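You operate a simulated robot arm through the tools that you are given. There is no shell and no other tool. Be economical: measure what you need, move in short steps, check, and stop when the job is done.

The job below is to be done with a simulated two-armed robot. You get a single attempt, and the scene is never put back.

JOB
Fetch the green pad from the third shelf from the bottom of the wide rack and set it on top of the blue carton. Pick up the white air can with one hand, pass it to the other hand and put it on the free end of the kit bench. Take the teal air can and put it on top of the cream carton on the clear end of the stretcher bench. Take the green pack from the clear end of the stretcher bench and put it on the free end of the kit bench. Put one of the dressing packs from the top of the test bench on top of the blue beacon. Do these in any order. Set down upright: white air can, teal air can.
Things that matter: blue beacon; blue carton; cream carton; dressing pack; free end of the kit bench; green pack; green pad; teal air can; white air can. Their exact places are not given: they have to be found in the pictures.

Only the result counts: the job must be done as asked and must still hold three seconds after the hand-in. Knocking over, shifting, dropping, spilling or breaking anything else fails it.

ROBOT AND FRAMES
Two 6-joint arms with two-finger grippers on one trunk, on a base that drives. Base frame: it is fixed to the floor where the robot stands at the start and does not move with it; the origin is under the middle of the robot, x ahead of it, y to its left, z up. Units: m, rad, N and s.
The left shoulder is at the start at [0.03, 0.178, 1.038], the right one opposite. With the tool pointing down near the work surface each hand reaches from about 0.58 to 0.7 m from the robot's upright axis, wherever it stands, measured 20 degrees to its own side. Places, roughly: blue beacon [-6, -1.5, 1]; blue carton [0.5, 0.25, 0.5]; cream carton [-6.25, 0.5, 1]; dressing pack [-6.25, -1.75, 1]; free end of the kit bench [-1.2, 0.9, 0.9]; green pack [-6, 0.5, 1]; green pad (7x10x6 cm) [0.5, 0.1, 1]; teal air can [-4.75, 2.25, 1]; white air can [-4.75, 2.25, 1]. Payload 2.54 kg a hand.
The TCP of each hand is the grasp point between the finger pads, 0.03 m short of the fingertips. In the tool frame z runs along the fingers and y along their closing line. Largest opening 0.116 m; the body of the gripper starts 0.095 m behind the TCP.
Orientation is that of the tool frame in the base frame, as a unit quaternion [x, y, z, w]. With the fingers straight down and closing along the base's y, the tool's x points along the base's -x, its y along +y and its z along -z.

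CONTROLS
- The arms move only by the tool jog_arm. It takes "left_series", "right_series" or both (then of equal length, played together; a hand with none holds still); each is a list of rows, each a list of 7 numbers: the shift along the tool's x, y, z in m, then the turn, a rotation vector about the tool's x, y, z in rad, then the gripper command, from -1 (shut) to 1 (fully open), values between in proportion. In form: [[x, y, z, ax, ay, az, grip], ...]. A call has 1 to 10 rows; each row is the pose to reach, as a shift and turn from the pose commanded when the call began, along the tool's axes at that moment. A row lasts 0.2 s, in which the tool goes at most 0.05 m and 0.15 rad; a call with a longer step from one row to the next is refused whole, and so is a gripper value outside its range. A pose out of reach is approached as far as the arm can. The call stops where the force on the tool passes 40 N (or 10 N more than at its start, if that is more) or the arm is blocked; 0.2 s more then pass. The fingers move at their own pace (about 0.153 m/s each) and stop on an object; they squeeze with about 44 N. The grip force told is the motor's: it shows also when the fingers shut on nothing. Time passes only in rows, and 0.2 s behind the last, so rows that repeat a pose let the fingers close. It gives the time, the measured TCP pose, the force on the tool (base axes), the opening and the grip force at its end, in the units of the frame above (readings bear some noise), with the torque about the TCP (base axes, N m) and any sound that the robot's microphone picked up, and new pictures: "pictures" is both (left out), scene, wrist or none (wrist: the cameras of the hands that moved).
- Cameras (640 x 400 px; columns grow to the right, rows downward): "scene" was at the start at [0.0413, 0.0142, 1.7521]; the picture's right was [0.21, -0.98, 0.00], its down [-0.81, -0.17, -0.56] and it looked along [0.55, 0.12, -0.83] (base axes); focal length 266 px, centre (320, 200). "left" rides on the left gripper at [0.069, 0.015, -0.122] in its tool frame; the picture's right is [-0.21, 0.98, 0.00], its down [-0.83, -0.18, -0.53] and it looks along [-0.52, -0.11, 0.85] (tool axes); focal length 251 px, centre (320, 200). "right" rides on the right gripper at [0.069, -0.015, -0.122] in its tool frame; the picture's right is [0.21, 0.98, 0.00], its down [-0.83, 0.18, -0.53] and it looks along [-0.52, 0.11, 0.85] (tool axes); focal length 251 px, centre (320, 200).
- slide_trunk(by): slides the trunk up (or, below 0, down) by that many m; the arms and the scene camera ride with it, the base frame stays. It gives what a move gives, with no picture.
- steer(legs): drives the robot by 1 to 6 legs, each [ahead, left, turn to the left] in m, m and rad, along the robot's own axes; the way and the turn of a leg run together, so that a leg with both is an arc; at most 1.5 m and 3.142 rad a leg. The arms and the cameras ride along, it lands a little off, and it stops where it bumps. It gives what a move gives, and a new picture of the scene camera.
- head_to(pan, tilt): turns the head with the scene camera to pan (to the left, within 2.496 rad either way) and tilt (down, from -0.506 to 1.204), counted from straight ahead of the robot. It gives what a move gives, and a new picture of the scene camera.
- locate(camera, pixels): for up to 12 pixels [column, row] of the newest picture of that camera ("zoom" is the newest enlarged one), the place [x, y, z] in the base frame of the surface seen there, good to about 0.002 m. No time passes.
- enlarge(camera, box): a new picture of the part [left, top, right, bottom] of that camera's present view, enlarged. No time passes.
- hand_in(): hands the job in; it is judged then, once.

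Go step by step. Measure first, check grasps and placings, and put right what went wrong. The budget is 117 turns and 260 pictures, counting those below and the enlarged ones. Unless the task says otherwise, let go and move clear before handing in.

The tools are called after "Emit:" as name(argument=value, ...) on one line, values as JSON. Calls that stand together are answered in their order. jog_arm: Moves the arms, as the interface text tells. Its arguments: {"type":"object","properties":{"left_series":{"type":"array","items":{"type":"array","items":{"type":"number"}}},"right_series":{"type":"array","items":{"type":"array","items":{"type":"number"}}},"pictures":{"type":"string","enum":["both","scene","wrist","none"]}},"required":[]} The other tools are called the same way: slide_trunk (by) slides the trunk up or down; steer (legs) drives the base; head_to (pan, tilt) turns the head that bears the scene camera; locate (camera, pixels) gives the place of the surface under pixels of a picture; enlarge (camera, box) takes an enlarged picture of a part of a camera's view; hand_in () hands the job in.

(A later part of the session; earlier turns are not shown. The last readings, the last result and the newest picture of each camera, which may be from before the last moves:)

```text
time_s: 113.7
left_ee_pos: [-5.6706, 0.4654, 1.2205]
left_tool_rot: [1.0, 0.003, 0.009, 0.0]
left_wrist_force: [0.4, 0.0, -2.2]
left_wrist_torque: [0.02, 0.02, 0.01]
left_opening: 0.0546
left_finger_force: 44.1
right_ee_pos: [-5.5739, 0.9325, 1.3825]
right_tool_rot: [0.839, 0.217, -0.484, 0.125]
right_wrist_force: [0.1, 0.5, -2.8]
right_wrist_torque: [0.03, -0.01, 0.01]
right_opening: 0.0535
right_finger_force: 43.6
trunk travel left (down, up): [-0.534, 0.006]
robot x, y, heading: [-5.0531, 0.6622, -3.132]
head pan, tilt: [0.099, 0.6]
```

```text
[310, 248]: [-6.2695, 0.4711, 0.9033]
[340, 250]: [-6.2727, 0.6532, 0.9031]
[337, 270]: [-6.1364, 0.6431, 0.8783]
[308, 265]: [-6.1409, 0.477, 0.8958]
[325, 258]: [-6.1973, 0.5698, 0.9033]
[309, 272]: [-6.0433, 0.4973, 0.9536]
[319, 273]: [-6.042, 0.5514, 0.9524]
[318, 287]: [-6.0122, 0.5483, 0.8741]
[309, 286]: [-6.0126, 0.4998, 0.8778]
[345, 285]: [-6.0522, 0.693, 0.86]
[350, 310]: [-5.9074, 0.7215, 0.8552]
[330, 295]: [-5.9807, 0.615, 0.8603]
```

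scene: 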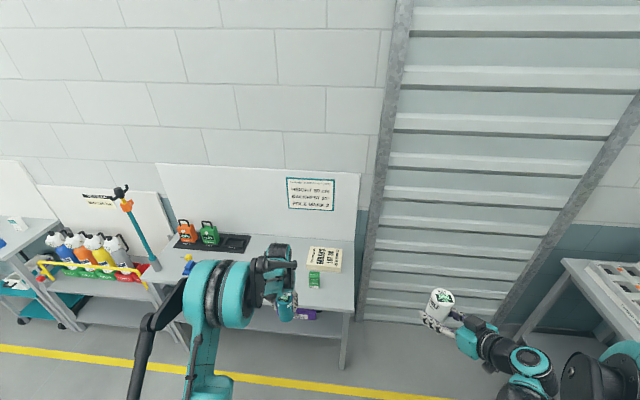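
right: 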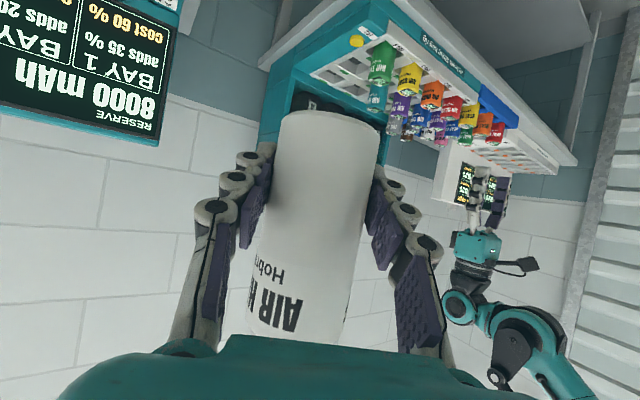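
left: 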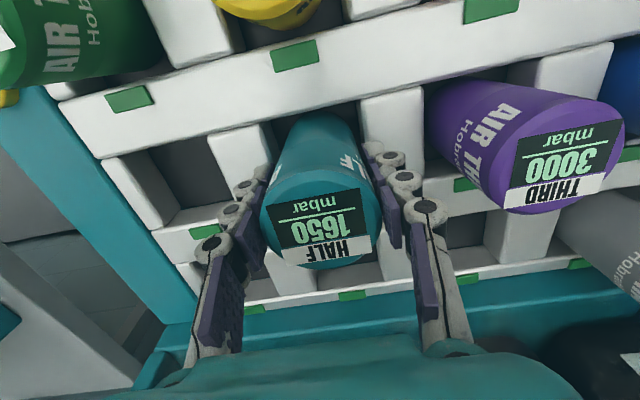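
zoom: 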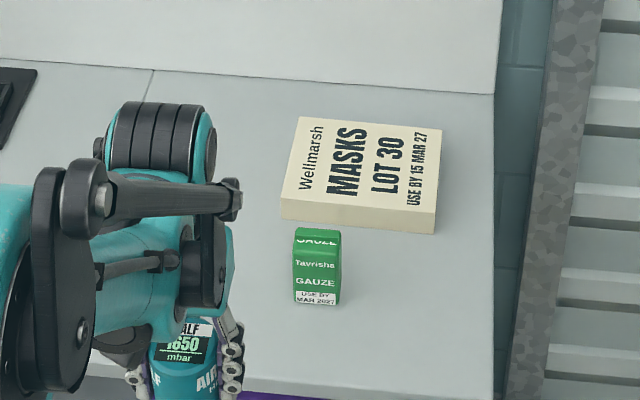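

The carton top spans x -6.275…-6.14, y 0.47…0.655, z 0.903, and the green pack is at about (-6.03, 0.525). I check my base's front extent and the ramp's distance before closing in.

Emit:
locate(camera="scene", pixels=[[450, 230], [440, 260], [500, 150], [420, 180], [480, 290], [400, 320]])

Emit:
head_to(pan=0.1, tilt=1.0)

Emit:
locate(camera="scene", pixels=[[320, 330], [320, 340], [320, 325], [320, 350], [290, 345], [360, 345], [320, 200], [310, 245]])

```text
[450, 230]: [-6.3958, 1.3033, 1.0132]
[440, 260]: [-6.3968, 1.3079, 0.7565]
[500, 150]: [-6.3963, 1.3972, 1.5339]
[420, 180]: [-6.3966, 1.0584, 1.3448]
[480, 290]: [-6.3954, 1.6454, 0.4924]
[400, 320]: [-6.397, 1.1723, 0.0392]
```

```text
time_s: 114.5
left_ee_pos: [-5.6701, 0.467, 1.2208]
left_tool_rot: [1.0, 0.004, 0.009, 0.0]
left_wrist_force: [-0.1, -0.8, -1.8]
left_wrist_torque: [-0.02, 0.0, 0.01]
left_opening: 0.0546
left_finger_force: 43.9
right_ee_pos: [-5.5744, 0.9319, 1.3826]
right_tool_rot: [0.838, 0.217, -0.484, 0.125]
right_wrist_force: [-0.6, 0.7, -1.2]
right_wrist_torque: [0.01, -0.02, -0.01]
right_opening: 0.0538
right_finger_force: 43.7
trunk travel left (down, up): [-0.534, 0.006]
robot x, y, heading: [-5.0555, 0.6592, -3.136]
head pan, tilt: [0.099, 1.0]
```

scene: 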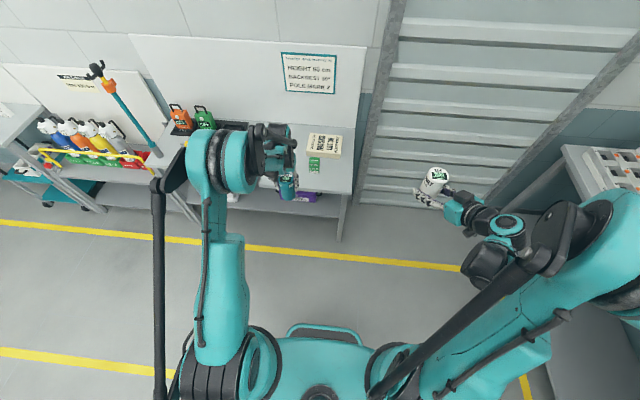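

```text
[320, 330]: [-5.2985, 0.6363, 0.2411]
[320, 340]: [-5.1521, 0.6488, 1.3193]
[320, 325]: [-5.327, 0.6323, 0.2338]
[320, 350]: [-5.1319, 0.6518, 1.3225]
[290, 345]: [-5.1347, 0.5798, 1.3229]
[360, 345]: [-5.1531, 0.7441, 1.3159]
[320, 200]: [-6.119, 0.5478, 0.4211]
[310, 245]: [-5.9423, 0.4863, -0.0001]
```

The base front is 0.285 m ahead of its axis, so standing at x≈-5.55 is safe. I drive there so that the left hand is before the carton.

Emit:
steer(legs=[[0.3, -0.093, 0], [0.19, 0, 0]])

Emit:
head_to(pan=0.2, tilt=0.85)

```text
time_s: 117.8
left_ee_pos: [-6.1481, 0.554, 1.2209]
left_tool_rot: [1.0, 0.003, 0.009, 0.0]
left_wrist_force: [-0.2, 0.3, -2.3]
left_wrist_torque: [0.02, 0.02, 0.01]
left_opening: 0.0546
left_finger_force: 43.7
right_ee_pos: [-6.052, 1.0204, 1.3841]
right_tool_rot: [0.838, 0.218, -0.484, 0.126]
right_wrist_force: [-0.4, 0.0, -2.3]
right_wrist_torque: [0.04, -0.02, -0.01]
right_opening: 0.0535
right_finger_force: 43.7
trunk travel left (down, up): [-0.534, 0.006]
robot x, y, heading: [-5.5349, 0.753, -3.134]
head pan, tilt: [0.099, 1.0]
```

scene: 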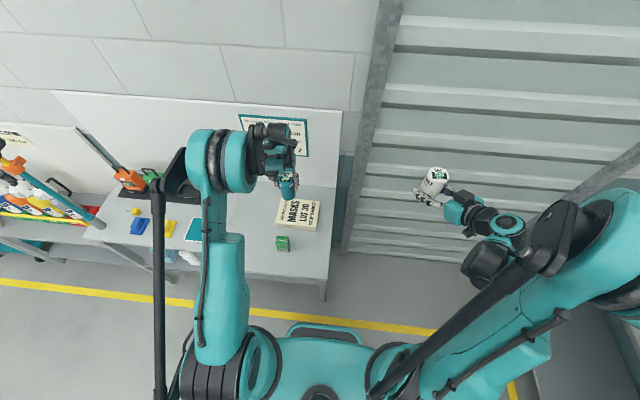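

```text
time_s: 118.5
left_ee_pos: [-6.1508, 0.5544, 1.2209]
left_tool_rot: [1.0, 0.005, 0.01, 0.0]
left_wrist_force: [-0.6, 0.8, -2.4]
left_wrist_torque: [-0.02, -0.03, 0.01]
left_opening: 0.0546
left_finger_force: 44.2
right_ee_pos: [-6.055, 1.0201, 1.382]
right_tool_rot: [0.839, 0.217, -0.483, 0.125]
right_wrist_force: [0.2, -0.3, -2.0]
right_wrist_torque: [0.03, -0.01, 0.03]
right_opening: 0.0534
right_finger_force: 43.6
trunk travel left (down, up): [-0.534, 0.006]
robot x, y, heading: [-5.5351, 0.7474, -3.136]
head pan, tilt: [0.201, 0.85]
```

scene: 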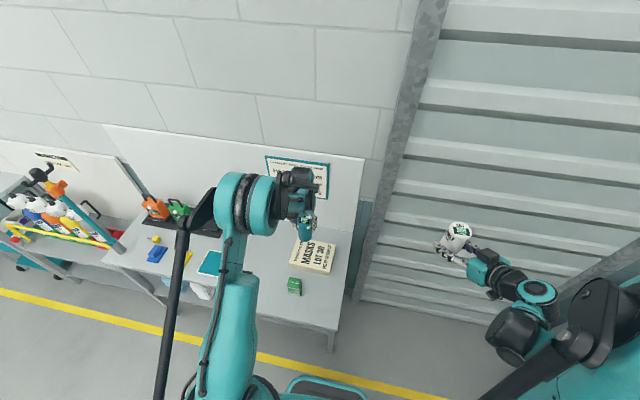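

The left hand holds the teal can just short of the carton. I move forward 5.5 cm, then lower the trunk 0.2.

Emit:
jog_arm(left_series=[[-0.028, -0.003, 0, 0, 0, 0, -1], [-0.055, -0.005, 0, 0, 0, 0, -1], [-0.055, -0.005, 0, 0, 0, 0, -1]], pictures="none")

Emit:
slide_trunk(by=-0.22)

Emit:
head_to(pan=0.2, tilt=0.9)

Emit:
enlarge(camera="left", box=[120, 40, 520, 290])

```text
time_s: 119.3
left_ee_pos: [-6.2038, 0.5589, 1.2218]
left_tool_rot: [1.0, 0.004, 0.008, 0.0]
left_wrist_force: [0.8, 0.4, -0.9]
left_wrist_torque: [0.0, 0.02, -0.03]
left_opening: 0.0546
left_finger_force: 43.2
right_ee_pos: [-6.0522, 1.0187, 1.3836]
right_tool_rot: [0.838, 0.218, -0.484, 0.125]
right_wrist_force: [0.7, 0.0, -2.2]
right_wrist_torque: [-0.02, -0.01, 0.01]
right_opening: 0.0536
right_finger_force: 43.7
trunk travel left (down, up): [-0.534, 0.006]
robot x, y, heading: [-5.532, 0.7542, -3.13]
head pan, tilt: [0.201, 0.85]
```

```text
time_s: 121.6
left_ee_pos: [-6.2039, 0.5586, 1.0008]
left_tool_rot: [1.0, 0.004, 0.009, 0.0]
left_wrist_force: [-0.1, 0.0, -1.7]
left_wrist_torque: [-0.01, 0.0, 0.0]
left_opening: 0.0548
left_finger_force: 44.0
right_ee_pos: [-6.0531, 1.0192, 1.1637]
right_tool_rot: [0.839, 0.218, -0.483, 0.125]
right_wrist_force: [-0.5, 0.7, -1.5]
right_wrist_torque: [0.01, 0.0, 0.07]
right_opening: 0.0535
right_finger_force: 44.2
trunk travel left (down, up): [-0.314, 0.226]
robot x, y, heading: [-5.5333, 0.7502, -3.133]
head pan, tilt: [0.201, 0.85]
```

```text
time_s: 122.2
left_ee_pos: [-6.2044, 0.5603, 1.0011]
left_tool_rot: [1.0, 0.004, 0.009, 0.0]
left_wrist_force: [0.1, 0.6, -2.1]
left_wrist_torque: [0.0, 0.0, 0.01]
left_opening: 0.0549
left_finger_force: 43.5
right_ee_pos: [-6.054, 1.0194, 1.1631]
right_tool_rot: [0.838, 0.218, -0.484, 0.126]
right_wrist_force: [0.7, -0.9, -2.2]
right_wrist_torque: [-0.01, -0.02, -0.02]
right_opening: 0.0533
right_finger_force: 43.2
trunk travel left (down, up): [-0.314, 0.226]
robot x, y, heading: [-5.5343, 0.7461, -3.131]
head pan, tilt: [0.201, 0.901]
```

scene: 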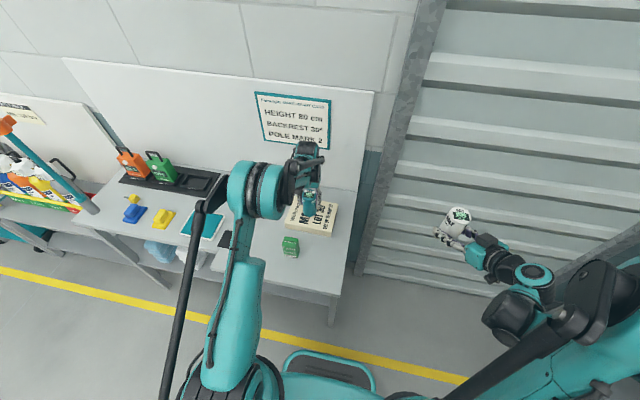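

```text
1.60 times, centred on (320, 165) of left
```

zoom: 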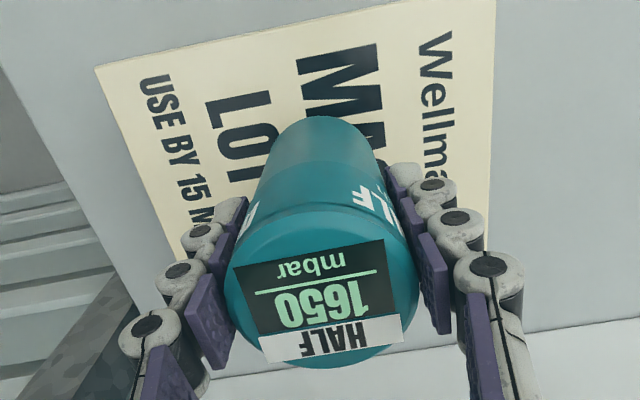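

The can is centred over the carton at TCP z 1.001. I lower to near contact.

Emit:
jog_arm(left_series=[[0, 0, 0.01, 0, 0, 0, -1], [0, 0, 0.018, 0, 0, 0, -1], [0, 0, 0.022, 0, 0, 0, -1], [0, 0, 0.025, 0, 0, 0, -1], [0, 0, 0.025, 0, 0, 0, -1]], pictures="wrist")

```text
time_s: 123.4
left_ee_pos: [-6.201, 0.5585, 0.9777]
left_tool_rot: [1.0, 0.005, 0.008, 0.002]
left_wrist_force: [-5.0, -3.9, 35.8]
left_wrist_torque: [-0.11, 0.26, -0.03]
left_opening: 0.0549
left_finger_force: 44.0
right_ee_pos: [-6.0509, 1.02, 1.164]
right_tool_rot: [0.838, 0.218, -0.485, 0.126]
right_wrist_force: [0.0, -0.5, -2.9]
right_wrist_torque: [-0.02, -0.03, 0.01]
right_opening: 0.0536
right_finger_force: 43.7
trunk travel left (down, up): [-0.314, 0.226]
robot x, y, heading: [-5.5352, 0.748, -3.133]
head pan, tilt: [0.201, 0.901]
```

left: 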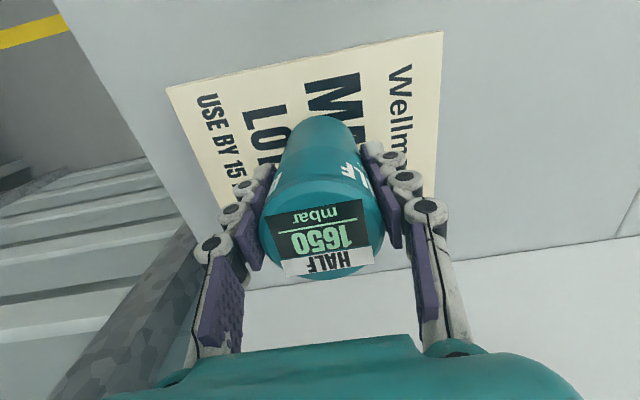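

Firm contact at z 0.978. I ease up 2 mm, release, and rise.

Emit:
jog_arm(left_series=[[0, 0, -0.0025, 0, 0, 0, -1], [0, 0, -0.0025, 0, 0, 0, 0.0], [0, 0, -0.0025, 0, 0, 0, 0.5], [0, 0, -0.0025, 0, 0, 0, 0.5], [0, 0, -0.045, 0, 0, 0, 0.5], [0, 0, -0.09, 0, 0, 0, 0.5], [0, 0, -0.13, 0, 0, 0, 0.5]], pictures="both")

```text
time_s: 125.0
left_ee_pos: [-6.2053, 0.5606, 1.106]
left_tool_rot: [1.0, 0.004, 0.009, 0.0]
left_wrist_force: [-0.6, 0.0, 0.0]
left_wrist_torque: [0.01, 0.04, -0.01]
left_opening: 0.0873
left_finger_force: 0.0
right_ee_pos: [-6.0529, 1.0193, 1.1627]
right_tool_rot: [0.838, 0.218, -0.484, 0.126]
right_wrist_force: [0.1, 0.2, -2.1]
right_wrist_torque: [0.0, 0.01, 0.01]
right_opening: 0.0536
right_finger_force: 44.1
trunk travel left (down, up): [-0.314, 0.226]
robot x, y, heading: [-5.5321, 0.7504, -3.132]
head pan, tilt: [0.201, 0.901]
```

scene: 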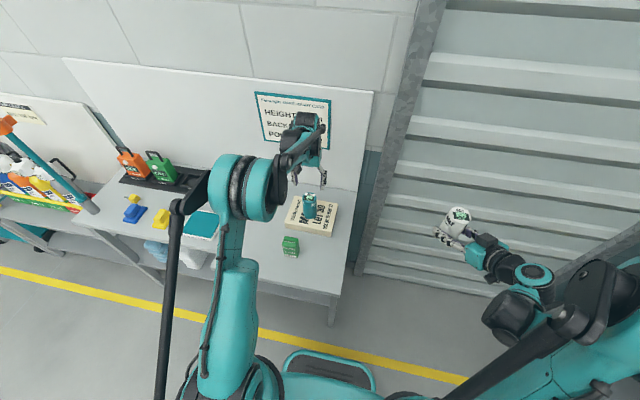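
left: 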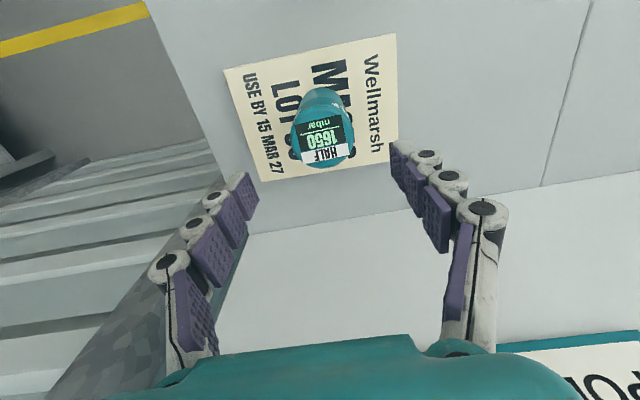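

The teal can stands upright on the carton. Next I back off and drive along to the test bench for the dressing pack.

Emit:
steer(legs=[[-0.5, 0, -0.008], [0, 1.15, 0], [0, 1.1, 0]])

Emit:
head_to(pan=0.0, tilt=0.55)

```text
time_s: 138.6
left_ee_pos: [-5.7856, -1.6683, 1.105]
left_tool_rot: [1.0, -0.016, 0.009, 0.0]
left_wrist_force: [0.5, 0.5, 0.6]
left_wrist_torque: [0.0, 0.02, -0.01]
left_opening: 0.0872
left_finger_force: 0.0
right_ee_pos: [-5.6147, -1.2162, 1.1615]
right_tool_rot: [0.843, 0.201, -0.486, 0.116]
right_wrist_force: [0.4, 0.0, -2.3]
right_wrist_torque: [0.0, -0.05, 0.01]
right_opening: 0.0533
right_finger_force: 43.9
trunk travel left (down, up): [-0.314, 0.226]
robot x, y, heading: [-5.104, -1.508, 3.112]
head pan, tilt: [0.201, 0.901]
```

scene: 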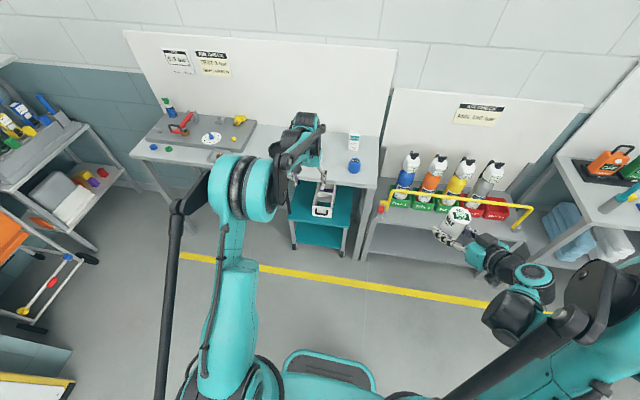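

```text
time_s: 139.5
left_ee_pos: [-5.7855, -1.6674, 1.1051]
left_tool_rot: [1.0, -0.016, 0.009, 0.0]
left_wrist_force: [-0.3, 1.0, 0.8]
left_wrist_torque: [0.01, -0.01, 0.03]
left_opening: 0.0874
left_finger_force: 0.1
right_ee_pos: [-5.6139, -1.2159, 1.1627]
right_tool_rot: [0.842, 0.2, -0.487, 0.116]
right_wrist_force: [-1.6, -0.5, -2.4]
right_wrist_torque: [0.01, -0.03, 0.02]
right_opening: 0.0537
right_finger_force: 44.2
trunk travel left (down, up): [-0.314, 0.226]
robot x, y, heading: [-5.109, -1.508, 3.108]
head pan, tilt: [0.0, 0.55]
```

scene: 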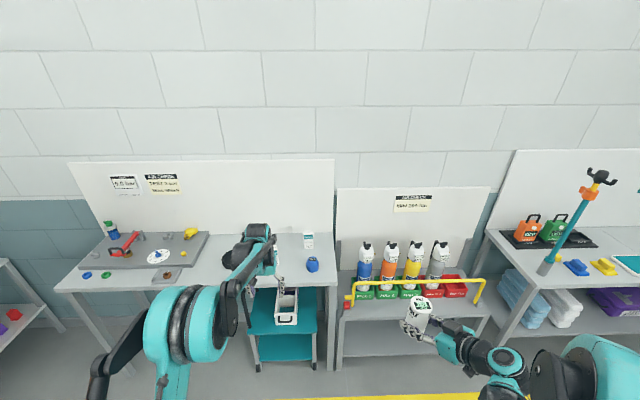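

A white labelled pack shows at (308,240) and a blue object, likely the beacon, at (313,264). I zoom in.

Emit:
enlarge(camera="scene", box=[230, 200, 350, 300])

Emit:
enlarge(camera="scene", box=[70, 200, 250, 320])

Emit:
locate(camera="scene", pixels=[[308, 234], [308, 244], [313, 257], [313, 267], [325, 280], [300, 270], [330, 240], [313, 261], [312, 271]])

```text
4.00 times, centred on (290, 250) of scene
```

zoom: 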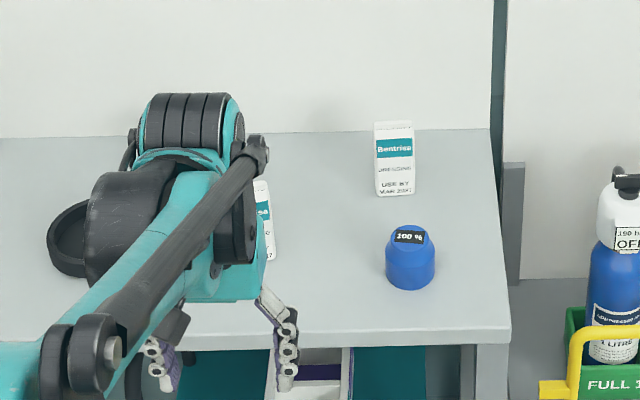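

```text
3.33 times, centred on (160, 260) of scene
```

zoom: 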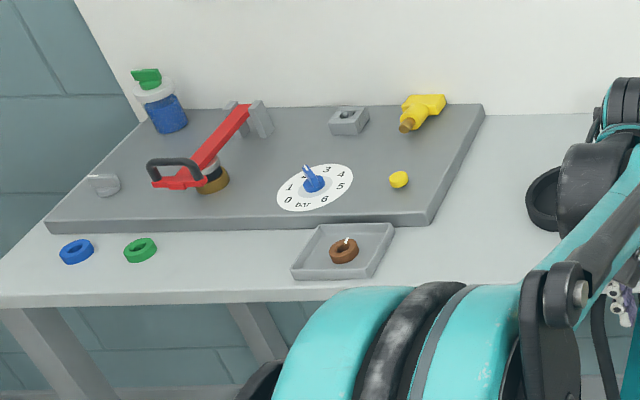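

```text
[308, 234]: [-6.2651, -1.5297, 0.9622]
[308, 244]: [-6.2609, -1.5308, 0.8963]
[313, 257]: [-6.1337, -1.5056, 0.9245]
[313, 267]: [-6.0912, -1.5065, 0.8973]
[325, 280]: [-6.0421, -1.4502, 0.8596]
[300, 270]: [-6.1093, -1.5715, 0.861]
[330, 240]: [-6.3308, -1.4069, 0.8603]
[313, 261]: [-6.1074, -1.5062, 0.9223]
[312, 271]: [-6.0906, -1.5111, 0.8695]
```

Two dressing packs (one partly hidden behind the arm) and the "100 %" blue beacon are visible. I look with the left wrist camera.

Emit:
enlarge(camera="left", box=[0, 0, 640, 400])

Emit:
enlarge(camera="scene", box=[295, 225, 331, 280])

```text
1.00 times, centred on (320, 200) of left (not enlarged: the box is as wide or as high as the picture)
```

zoom: 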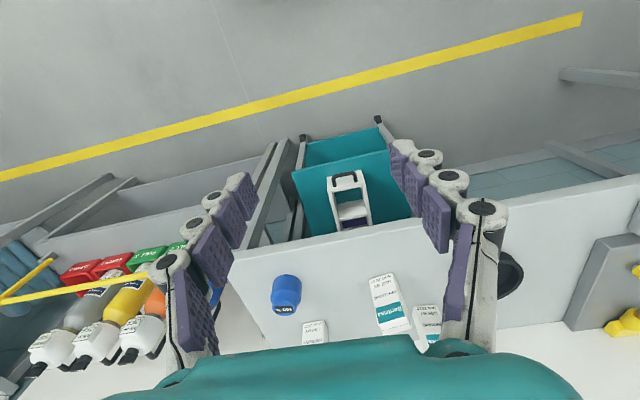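

```text
7.27 times, centred on (313, 252) of scene
```

zoom: 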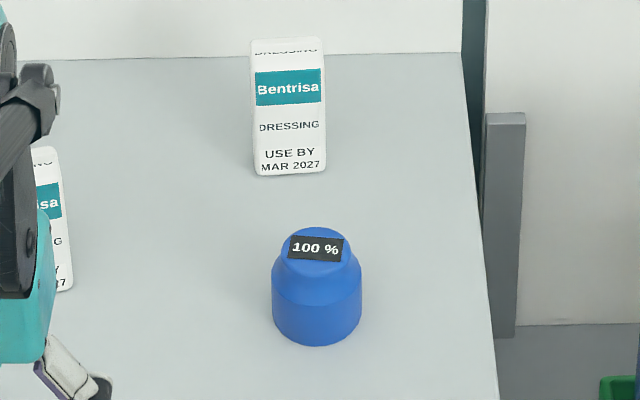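

Three dressing packs stand on the bench. I raise the trunk for clearance and move closer to view them from above.

Emit:
slide_trunk(by=0.15)

Emit:
steer(legs=[[0, -0.1, 0.033], [0.3, 0, 0]])

Emit:
jog_arm(left_series=[[0, 0, 0, 0, 0, 0, 0.5]], pictures="wrist")

```text
time_s: 141.2
left_ee_pos: [-5.785, -1.6691, 1.2555]
left_tool_rot: [1.0, -0.017, 0.008, 0.0]
left_wrist_force: [0.0, 0.1, 0.7]
left_wrist_torque: [-0.01, 0.01, -0.04]
left_opening: 0.0871
left_finger_force: 0.0
right_ee_pos: [-5.6143, -1.2157, 1.3126]
right_tool_rot: [0.843, 0.2, -0.486, 0.115]
right_wrist_force: [0.4, -1.0, -2.5]
right_wrist_torque: [-0.01, 0.01, -0.01]
right_opening: 0.0537
right_finger_force: 44.1
trunk travel left (down, up): [-0.464, 0.076]
robot x, y, heading: [-5.1048, -1.5048, 3.111]
head pan, tilt: [0.0, 0.55]
```

```text
time_s: 144.0
left_ee_pos: [-6.0772, -1.5971, 1.2556]
left_tool_rot: [1.0, 0.002, 0.008, 0.0]
left_wrist_force: [0.1, 1.3, -0.6]
left_wrist_torque: [0.03, -0.02, -0.02]
left_opening: 0.0872
left_finger_force: 0.0
right_ee_pos: [-5.924, -1.1382, 1.3124]
right_tool_rot: [0.838, 0.216, -0.485, 0.124]
right_wrist_force: [-0.4, 0.5, -1.5]
right_wrist_torque: [-0.02, 0.03, 0.01]
right_opening: 0.0534
right_finger_force: 44.4
trunk travel left (down, up): [-0.464, 0.076]
robot x, y, heading: [-5.4027, -1.4112, -3.134]
head pan, tilt: [0.0, 0.55]
```

scene: 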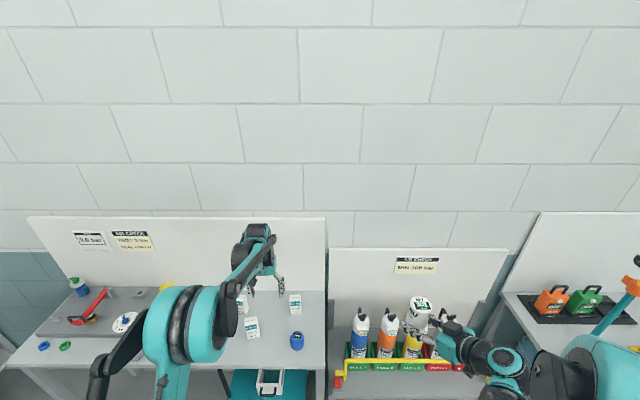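

```text
time_s: 144.4
left_ee_pos: [-6.0768, -1.597, 1.2558]
left_tool_rot: [1.0, 0.003, 0.008, 0.0]
left_wrist_force: [-0.1, -0.5, 0.1]
left_wrist_torque: [0.03, 0.06, 0.03]
left_opening: 0.0869
left_finger_force: 0.0
right_ee_pos: [-5.924, -1.1384, 1.3135]
right_tool_rot: [0.838, 0.217, -0.484, 0.126]
right_wrist_force: [0.5, -0.3, -2.3]
right_wrist_torque: [0.04, 0.01, -0.04]
right_opening: 0.0536
right_finger_force: 44.0
trunk travel left (down, up): [-0.464, 0.076]
robot x, y, heading: [-5.4041, -1.4066, -3.14]
head pan, tilt: [0.0, 0.55]
```

left: 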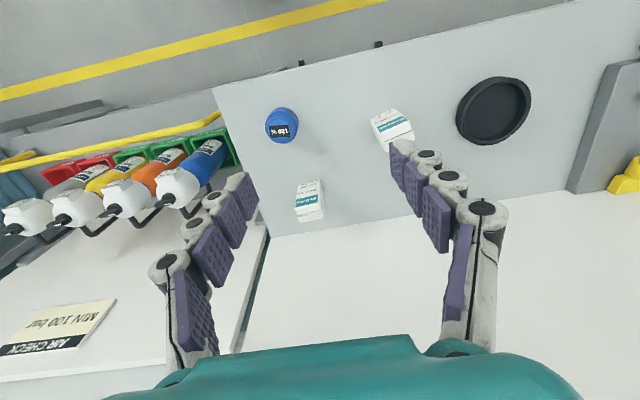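

The beacon shows at (282,125) and the front pack at (393,127) in the left image. I zoom and measure both.

Emit:
enlarge(camera="left", box=[250, 90, 430, 230])

Emit:
locate(camera="left", pixels=[[272, 126], [293, 124], [282, 120], [283, 134], [384, 128], [408, 120], [388, 137], [412, 133], [398, 127], [310, 190], [310, 205], [312, 215]])

Emit:
locate(camera="scene", pixels=[[361, 313], [388, 313], [252, 320], [252, 335], [297, 333], [430, 335]])

```text
2.86 times, centred on (340, 160) of left
```

zoom: 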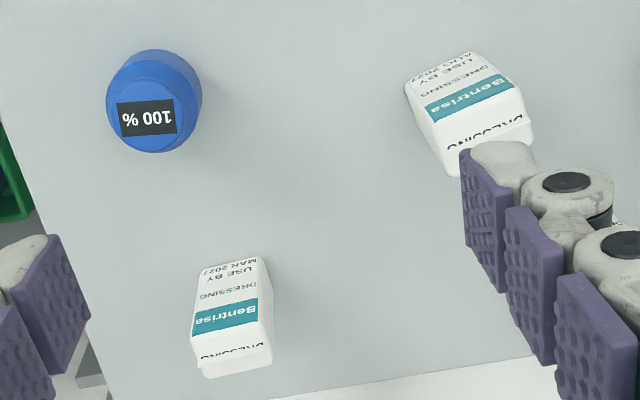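

```text
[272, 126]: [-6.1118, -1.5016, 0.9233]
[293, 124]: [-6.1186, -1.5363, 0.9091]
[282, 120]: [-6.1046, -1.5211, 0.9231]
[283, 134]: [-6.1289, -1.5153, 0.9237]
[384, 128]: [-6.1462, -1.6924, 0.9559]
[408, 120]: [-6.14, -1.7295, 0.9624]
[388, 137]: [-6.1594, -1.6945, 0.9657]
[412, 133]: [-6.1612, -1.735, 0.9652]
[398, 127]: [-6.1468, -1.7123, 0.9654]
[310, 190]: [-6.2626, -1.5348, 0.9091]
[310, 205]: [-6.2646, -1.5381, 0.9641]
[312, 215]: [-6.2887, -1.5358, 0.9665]
```

```text
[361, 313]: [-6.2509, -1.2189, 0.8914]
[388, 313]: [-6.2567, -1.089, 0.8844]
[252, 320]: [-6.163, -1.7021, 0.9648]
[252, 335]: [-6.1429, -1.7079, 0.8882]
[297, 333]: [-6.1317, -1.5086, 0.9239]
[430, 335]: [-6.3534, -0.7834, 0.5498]
```

I zoom tighter on the beacon and the front pack for exact centres and yaw.

Emit:
enlarge(camera="left", box=[260, 100, 304, 150])

Emit:
locate(camera="zoom", pixels=[[200, 250], [200, 320], [280, 380], [360, 320], [370, 230], [280, 190], [160, 250], [280, 300], [420, 260], [280, 150], [280, 60], [280, 100]])

Emit:
enlarge(camera="left", box=[360, 95, 424, 155])

```text
8.00 times, centred on (282, 125) of left
```

zoom: 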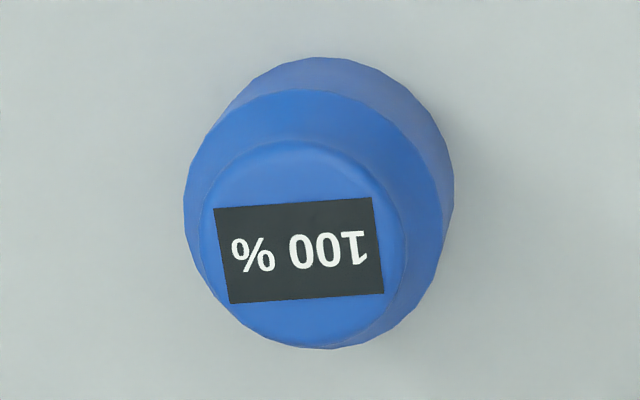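

```text
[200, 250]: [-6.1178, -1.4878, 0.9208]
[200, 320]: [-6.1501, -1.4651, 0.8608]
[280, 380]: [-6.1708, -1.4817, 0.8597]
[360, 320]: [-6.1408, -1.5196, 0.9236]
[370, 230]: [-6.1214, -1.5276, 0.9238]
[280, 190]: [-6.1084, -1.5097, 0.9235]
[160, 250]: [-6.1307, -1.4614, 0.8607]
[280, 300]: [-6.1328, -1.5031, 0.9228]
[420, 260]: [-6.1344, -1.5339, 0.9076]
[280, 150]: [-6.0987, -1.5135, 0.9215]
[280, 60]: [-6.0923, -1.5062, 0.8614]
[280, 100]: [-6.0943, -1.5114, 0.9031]
```

```text
6.67 times, centred on (392, 125) of left
```

zoom: 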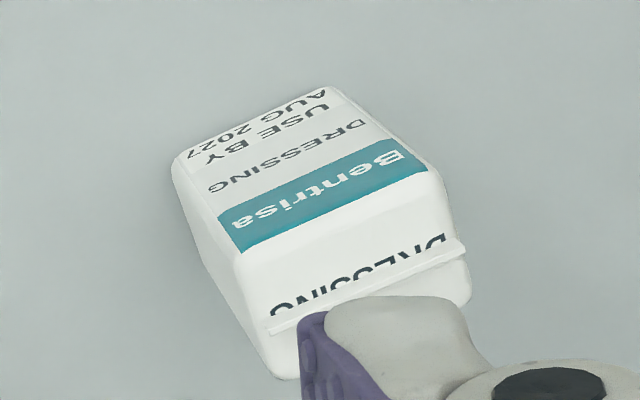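

I locate the pack's top corners in this zoom.

Emit:
locate(camera="zoom", pixels=[[245, 262], [435, 195], [285, 368], [462, 275], [340, 230], [355, 285], [180, 165], [335, 95], [250, 320], [290, 340]])

```text
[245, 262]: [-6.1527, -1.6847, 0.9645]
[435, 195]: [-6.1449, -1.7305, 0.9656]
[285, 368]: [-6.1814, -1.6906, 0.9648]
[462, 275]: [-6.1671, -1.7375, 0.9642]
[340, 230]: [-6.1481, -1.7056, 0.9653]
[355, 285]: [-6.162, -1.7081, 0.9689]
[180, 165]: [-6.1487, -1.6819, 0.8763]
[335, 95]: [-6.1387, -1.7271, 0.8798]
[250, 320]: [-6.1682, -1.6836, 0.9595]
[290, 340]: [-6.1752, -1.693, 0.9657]
```

Pack centre is (-6.163, -1.711), top 0.965, yaw 0.17; beacon top centre is (-6.120, -1.5115, 0.923). I move closer and lower the trunk, leaving the hand above the pack.

Emit:
steer(legs=[[0.1, 0.05, 0]])

Emit:
slide_trunk(by=-0.17)

```text
time_s: 145.6
left_ee_pos: [-6.1767, -1.6446, 1.2541]
left_tool_rot: [1.0, 0.002, 0.008, 0.001]
left_wrist_force: [-0.7, -0.2, -0.1]
left_wrist_torque: [0.01, -0.01, 0.01]
left_opening: 0.087
left_finger_force: 0.1
right_ee_pos: [-6.0234, -1.1852, 1.3131]
right_tool_rot: [0.839, 0.215, -0.484, 0.124]
right_wrist_force: [-0.1, -0.1, -2.3]
right_wrist_torque: [-0.01, 0.02, 0.03]
right_opening: 0.0537
right_finger_force: 43.7
trunk travel left (down, up): [-0.464, 0.076]
robot x, y, heading: [-5.5046, -1.458, -3.137]
head pan, tilt: [0.0, 0.55]
```

scene: 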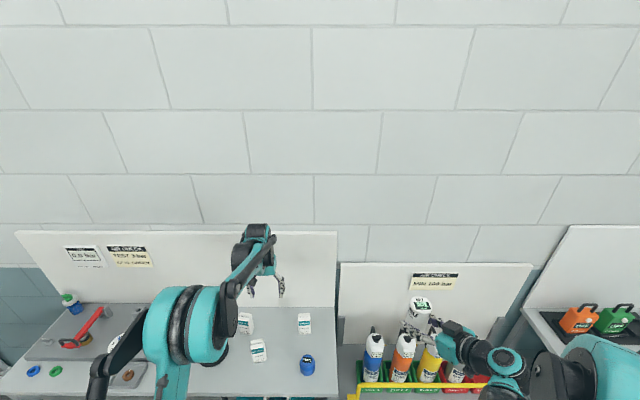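

```text
time_s: 147.5
left_ee_pos: [-6.1773, -1.645, 1.0847]
left_tool_rot: [1.0, 0.002, 0.008, 0.0]
left_wrist_force: [-0.2, -0.6, 0.2]
left_wrist_torque: [0.01, 0.02, 0.01]
left_opening: 0.0869
left_finger_force: 0.0
right_ee_pos: [-6.0235, -1.1859, 1.1421]
right_tool_rot: [0.839, 0.215, -0.484, 0.124]
right_wrist_force: [0.8, -0.3, -1.8]
right_wrist_torque: [0.03, -0.04, -0.01]
right_opening: 0.0535
right_finger_force: 44.1
trunk travel left (down, up): [-0.294, 0.246]
robot x, y, heading: [-5.5064, -1.4572, -3.136]
head pan, tilt: [0.0, 0.55]
```

I shift over the pack with matching yaw and straighten the small tilt.

Emit:
jog_arm(left_series=[[0.007, 0.033, 0, 0, -0.008, -0.084, 0.5], [0.014, 0.066, 0, 0, -0.016, -0.168, 0.5], [0.014, 0.066, 0.0, 0, -0.016, -0.168, 0.5]], pictures="wrist")

```text
time_s: 148.3
left_ee_pos: [-6.166, -1.7085, 1.085]
left_tool_rot: [0.996, 0.086, 0.0, 0.002]
left_wrist_force: [0.4, -0.7, -0.1]
left_wrist_torque: [0.02, -0.02, 0.02]
left_opening: 0.0869
left_finger_force: 0.1
right_ee_pos: [-6.0231, -1.1858, 1.1434]
right_tool_rot: [0.839, 0.215, -0.484, 0.125]
right_wrist_force: [0.4, 0.4, -3.2]
right_wrist_torque: [0.01, 0.02, 0.02]
right_opening: 0.0537
right_finger_force: 43.9
trunk travel left (down, up): [-0.294, 0.246]
robot x, y, heading: [-5.5036, -1.456, -3.139]
head pan, tilt: [0.0, 0.55]
```

left: 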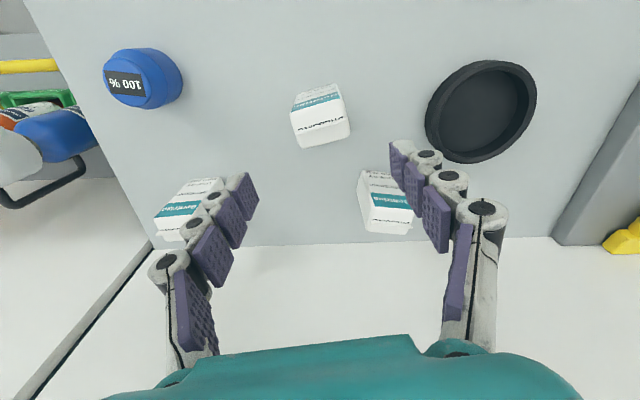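

I verify the alignment on the new picture by locating the pack's corners.

Emit:
enlarge(camera="left", box=[280, 75, 360, 155])

Emit:
locate(camera="left", pixels=[[294, 114], [342, 101], [302, 144], [348, 132], [320, 125], [293, 112], [318, 108], [365, 172], [385, 232], [375, 215]])

```text
5.00 times, centred on (320, 115) of left
```

zoom: 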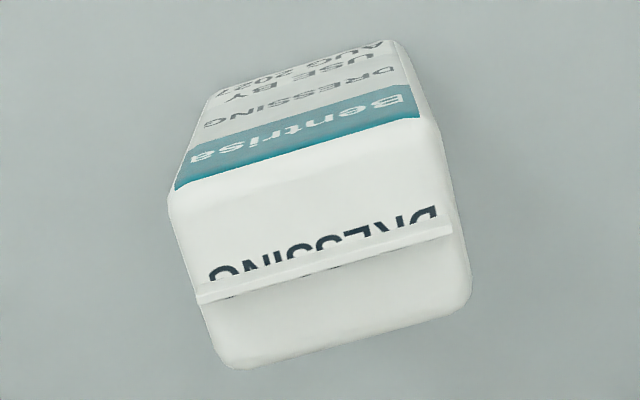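

```text
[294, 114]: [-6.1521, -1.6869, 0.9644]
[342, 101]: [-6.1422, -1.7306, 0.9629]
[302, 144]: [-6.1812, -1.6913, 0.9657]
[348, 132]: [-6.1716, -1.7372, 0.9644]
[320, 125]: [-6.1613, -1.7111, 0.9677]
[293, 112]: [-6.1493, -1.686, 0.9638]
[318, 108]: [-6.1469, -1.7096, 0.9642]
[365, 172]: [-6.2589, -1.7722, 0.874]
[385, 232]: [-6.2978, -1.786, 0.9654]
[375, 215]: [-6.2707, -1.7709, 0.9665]
```

Corners confirm centre (-6.162, -1.7115) and yaw about 0.21. I fine-adjust, descend to 0.93 and close.

Emit:
jog_arm(left_series=[[0.004, 0.003, 0.04, 0, 0, -0.037, 0.5], [0.004, 0.003, 0.085, 0, 0, -0.037, 0.5], [0.004, 0.003, 0.13, 0, 0, -0.037, 0.5], [0.004, 0.003, 0.155, 0, 0, -0.037, 0.5], [0.004, 0.003, 0.155, 0, 0, -0.037, 0.5], [0.004, 0.003, 0.155, 0, 0, -0.037, -1], [0.004, 0.003, 0.155, 0, 0, -0.037, -1], [0.004, 0.003, 0.155, 0, 0, -0.037, -1]], pictures="wrist")

```text
time_s: 150.1
left_ee_pos: [-6.1595, -1.7128, 0.93]
left_tool_rot: [0.995, 0.104, 0.0, 0.001]
left_wrist_force: [-0.1, 0.9, 1.4]
left_wrist_torque: [0.11, 0.01, 0.0]
left_opening: 0.0528
left_finger_force: 44.2
right_ee_pos: [-6.0224, -1.1858, 1.1438]
right_tool_rot: [0.839, 0.215, -0.485, 0.124]
right_wrist_force: [-0.3, 0.3, -2.6]
right_wrist_torque: [0.02, -0.01, -0.02]
right_opening: 0.0532
right_finger_force: 43.9
trunk travel left (down, up): [-0.294, 0.246]
robot x, y, heading: [-5.504, -1.4586, -3.14]
head pan, tilt: [0.0, 0.55]
```

left: 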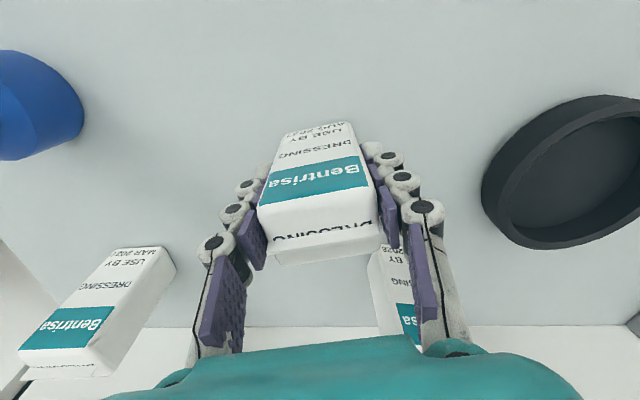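

Pack gripped. I lift it and carry it over the beacon.

Emit:
jog_arm(left_series=[[0, 0, -0.045, 0, 0, 0, -1], [0, 0, -0.09, 0, 0, 0, -1], [0, 0, -0.12, 0, 0, 0, -1], [0.0165, -0.0376, -0.12, 0, 0, 0, -1], [0.033, -0.0753, -0.12, 0, 0, 0, -1], [0.0495, -0.113, -0.12, 0, 0, 0, -1], [0.066, -0.1506, -0.12, 0, 0, 0, -1], [0.0825, -0.1882, -0.12, 0, 0, 0, -1], [0.0825, -0.1882, -0.12, 0, 0, 0, -1]], pictures="both")

Emit:
enlarge(camera="scene", box=[230, 290, 380, 400])

```text
time_s: 152.1
left_ee_pos: [-6.1173, -1.5136, 1.0498]
left_tool_rot: [0.994, 0.105, 0.0, 0.0]
left_wrist_force: [0.3, -0.3, -0.8]
left_wrist_torque: [0.02, 0.02, 0.01]
left_opening: 0.0527
left_finger_force: 43.7
right_ee_pos: [-6.0227, -1.188, 1.1431]
right_tool_rot: [0.838, 0.216, -0.485, 0.125]
right_wrist_force: [0.4, -0.4, -1.8]
right_wrist_torque: [0.0, 0.0, -0.04]
right_opening: 0.0536
right_finger_force: 43.7
trunk travel left (down, up): [-0.294, 0.246]
robot x, y, heading: [-5.5046, -1.4588, -3.139]
head pan, tilt: [0.0, 0.55]
```

scene: 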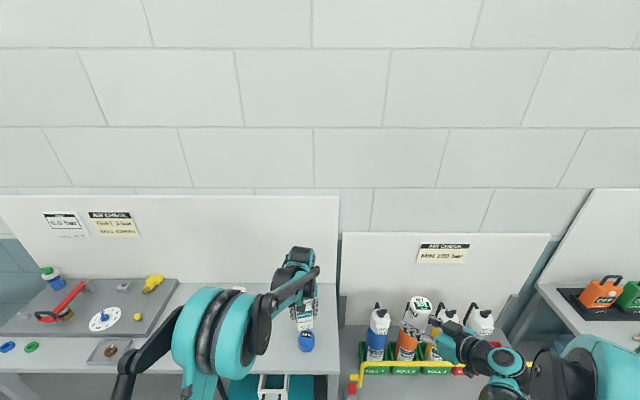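
left: 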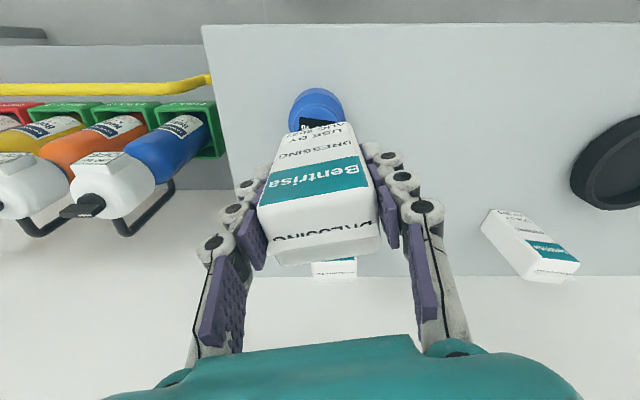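

```text
3.64 times, centred on (305, 345) of scene
```

zoom: 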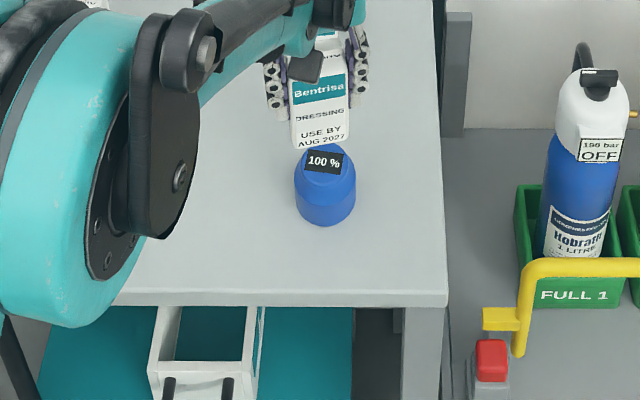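

The pack hangs above the beacon, centred within 2 mm. I lower it until light contact.

Emit:
jog_arm(left_series=[[0, -0.002, 0.025, 0, 0, 0, -1], [0, -0.002, 0.045, 0, 0, 0, -1], [0, -0.002, 0.052, 0, 0, 0, -1], [0, -0.002, 0.055, 0, 0, 0, -1], [0, -0.002, 0.0565, 0, 0, 0, -1], [0, -0.002, 0.0565, 0, 0, 0, -1]], pictures="none")

Emit:
enlarge(camera="scene", box=[270, 310, 340, 370])

```text
time_s: 153.5
left_ee_pos: [-6.1178, -1.5099, 0.9927]
left_tool_rot: [0.995, 0.104, 0.001, 0.001]
left_wrist_force: [-0.2, 0.0, -1.7]
left_wrist_torque: [-0.02, 0.01, 0.03]
left_opening: 0.0524
left_finger_force: 44.0
right_ee_pos: [-6.0239, -1.1861, 1.1435]
right_tool_rot: [0.839, 0.215, -0.484, 0.124]
right_wrist_force: [0.3, 0.7, -2.4]
right_wrist_torque: [-0.02, 0.02, 0.0]
right_opening: 0.0536
right_finger_force: 43.8
trunk travel left (down, up): [-0.294, 0.246]
robot x, y, heading: [-5.505, -1.4564, -3.139]
head pan, tilt: [0.0, 0.55]
```

```text
6.67 times, centred on (305, 340) of scene
```

zoom: 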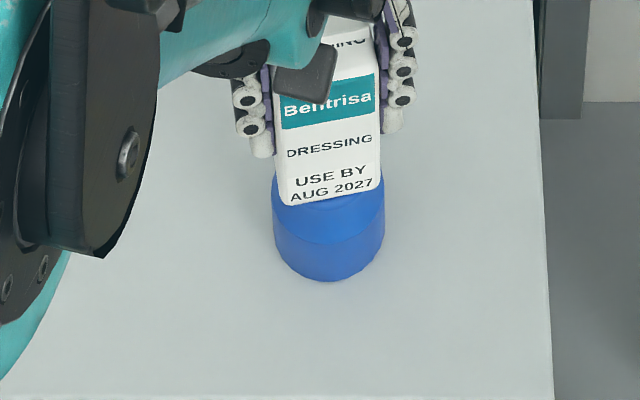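

It is nearly in contact. I creep a little further.

Emit:
jog_arm(left_series=[[0, 0, 0.001, 0, 0, 0, -1], [0, 0, 0.002, 0, 0, 0, -1], [0, 0, 0.002, 0, 0, 0, -1]], pictures="none")

```text
time_s: 154.3
left_ee_pos: [-6.1171, -1.5101, 0.9915]
left_tool_rot: [0.994, 0.106, -0.001, 0.001]
left_wrist_force: [-4.6, 0.8, 21.2]
left_wrist_torque: [0.01, 0.49, 0.0]
left_opening: 0.0529
left_finger_force: 43.6
right_ee_pos: [-6.0216, -1.186, 1.1425]
right_tool_rot: [0.839, 0.215, -0.485, 0.124]
right_wrist_force: [0.0, 0.1, -2.4]
right_wrist_torque: [0.02, -0.04, 0.0]
right_opening: 0.0537
right_finger_force: 43.7
trunk travel left (down, up): [-0.294, 0.246]
robot x, y, heading: [-5.5024, -1.4556, -3.138]
head pan, tilt: [0.0, 0.55]
```

Contact at 21 N, with torque hinting the beacon's centre lies a few millimetres farther. I lift slightly, shift 3 mm forward, set down, release, and rise.

Emit:
jog_arm(left_series=[[0, 0, -0.003, 0, 0, 0, -1], [-0.003, 0, -0.003, 0, 0, 0, -1], [-0.003, 0, -0.0012, 0, 0, 0, -1], [-0.003, 0, -0.0012, 0, 0, 0, -0.1], [-0.003, 0, -0.0012, 0, 0, 0, 0.3], [-0.003, 0, -0.0012, 0, 0, 0, 0.5], [-0.003, 0, -0.03, 0, 0, 0, 0.5], [-0.003, 0, -0.075, 0, 0, 0, 0.5], [-0.003, 0, -0.12, 0, 0, 0, 0.5], [-0.003, 0, -0.15, 0, 0, 0, 0.5]], pictures="both")

Emit:
enlarge(camera="scene", box=[270, 300, 340, 370])

```text
time_s: 156.5
left_ee_pos: [-6.1196, -1.5081, 1.1415]
left_tool_rot: [0.995, 0.104, 0.0, 0.001]
left_wrist_force: [-0.3, 0.4, 0.1]
left_wrist_torque: [-0.01, 0.0, -0.02]
left_opening: 0.087
left_finger_force: 0.1
right_ee_pos: [-6.0223, -1.1866, 1.1427]
right_tool_rot: [0.838, 0.215, -0.485, 0.125]
right_wrist_force: [-0.6, 0.7, -2.4]
right_wrist_torque: [0.01, -0.03, 0.05]
right_opening: 0.0536
right_finger_force: 43.7
trunk travel left (down, up): [-0.294, 0.246]
robot x, y, heading: [-5.5039, -1.4611, -3.137]
head pan, tilt: [0.0, 0.55]
```

scene: 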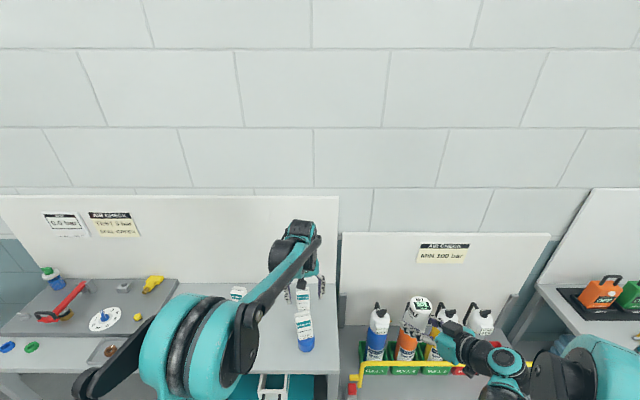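
left: 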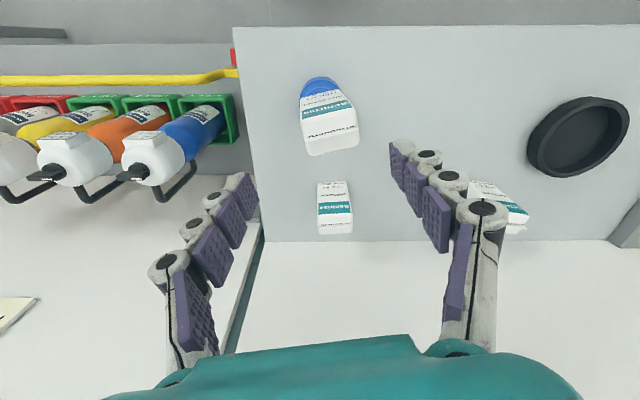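

```text
5.71 times, centred on (305, 335) of scene
```

zoom: 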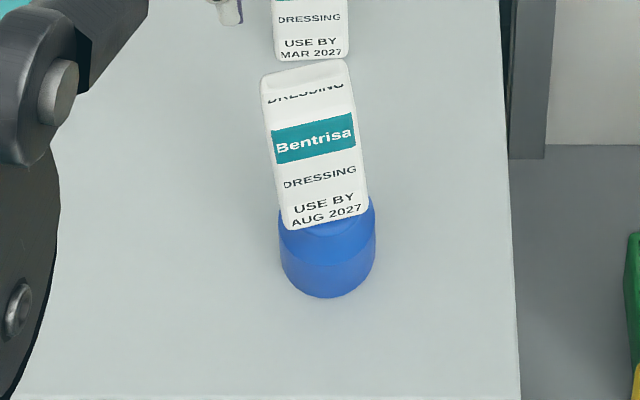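

The pack stands on the beacon. I check that its top is level and unmoving.

Emit:
locate(camera="left", pixels=[[306, 124], [352, 110], [314, 150], [354, 142], [330, 130]])

Emit:
slide_trunk(by=0.1)

Emit:
steer(legs=[[-0.45, 0, 0]])

Emit:
enlarge(camera="scene", box=[260, 220, 360, 320])

```text
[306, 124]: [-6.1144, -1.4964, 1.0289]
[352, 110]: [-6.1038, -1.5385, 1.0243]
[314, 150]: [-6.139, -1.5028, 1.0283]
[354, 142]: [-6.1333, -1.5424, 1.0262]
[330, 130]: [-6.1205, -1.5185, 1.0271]
```

```text
time_s: 157.9
left_ee_pos: [-6.1203, -1.5081, 1.2414]
left_tool_rot: [0.995, 0.105, 0.0, 0.001]
left_wrist_force: [0.0, 0.7, 0.5]
left_wrist_torque: [-0.02, 0.02, 0.02]
left_opening: 0.0871
left_finger_force: 0.0
right_ee_pos: [-6.0219, -1.1863, 1.2427]
right_tool_rot: [0.838, 0.216, -0.485, 0.125]
right_wrist_force: [-0.7, -0.5, -1.3]
right_wrist_torque: [0.02, 0.02, 0.01]
right_opening: 0.0533
right_finger_force: 43.3
trunk travel left (down, up): [-0.394, 0.146]
robot x, y, heading: [-5.5032, -1.4562, -3.138]
head pan, tilt: [0.0, 0.55]
```

```text
time_s: 160.6
left_ee_pos: [-5.6734, -1.5076, 1.2415]
left_tool_rot: [0.995, 0.104, -0.001, 0.001]
left_wrist_force: [-0.3, 0.1, -0.5]
left_wrist_torque: [0.04, -0.05, 0.01]
left_opening: 0.0872
left_finger_force: 0.1
right_ee_pos: [-5.5752, -1.1846, 1.2431]
right_tool_rot: [0.839, 0.216, -0.484, 0.125]
right_wrist_force: [0.7, 0.8, -2.8]
right_wrist_torque: [0.03, 0.0, 0.0]
right_opening: 0.0535
right_finger_force: 43.8
trunk travel left (down, up): [-0.394, 0.146]
robot x, y, heading: [-5.0563, -1.4555, -3.141]
head pan, tilt: [0.0, 0.55]
```

scene: 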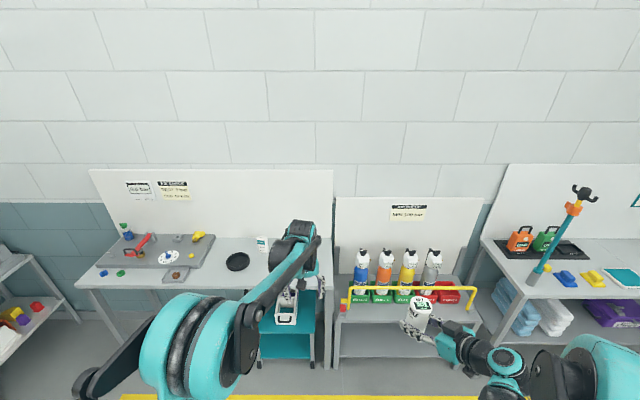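

```text
4.00 times, centred on (310, 270) of scene
```

zoom: 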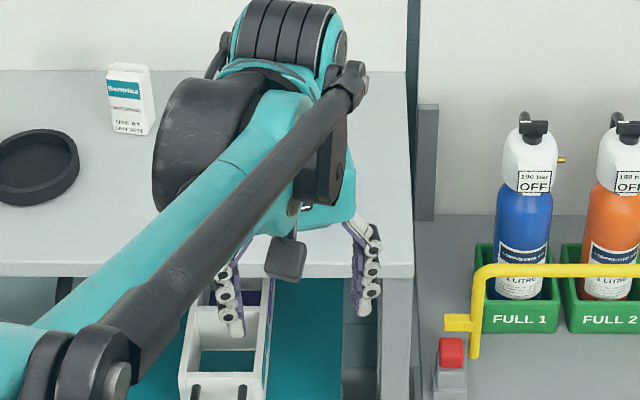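

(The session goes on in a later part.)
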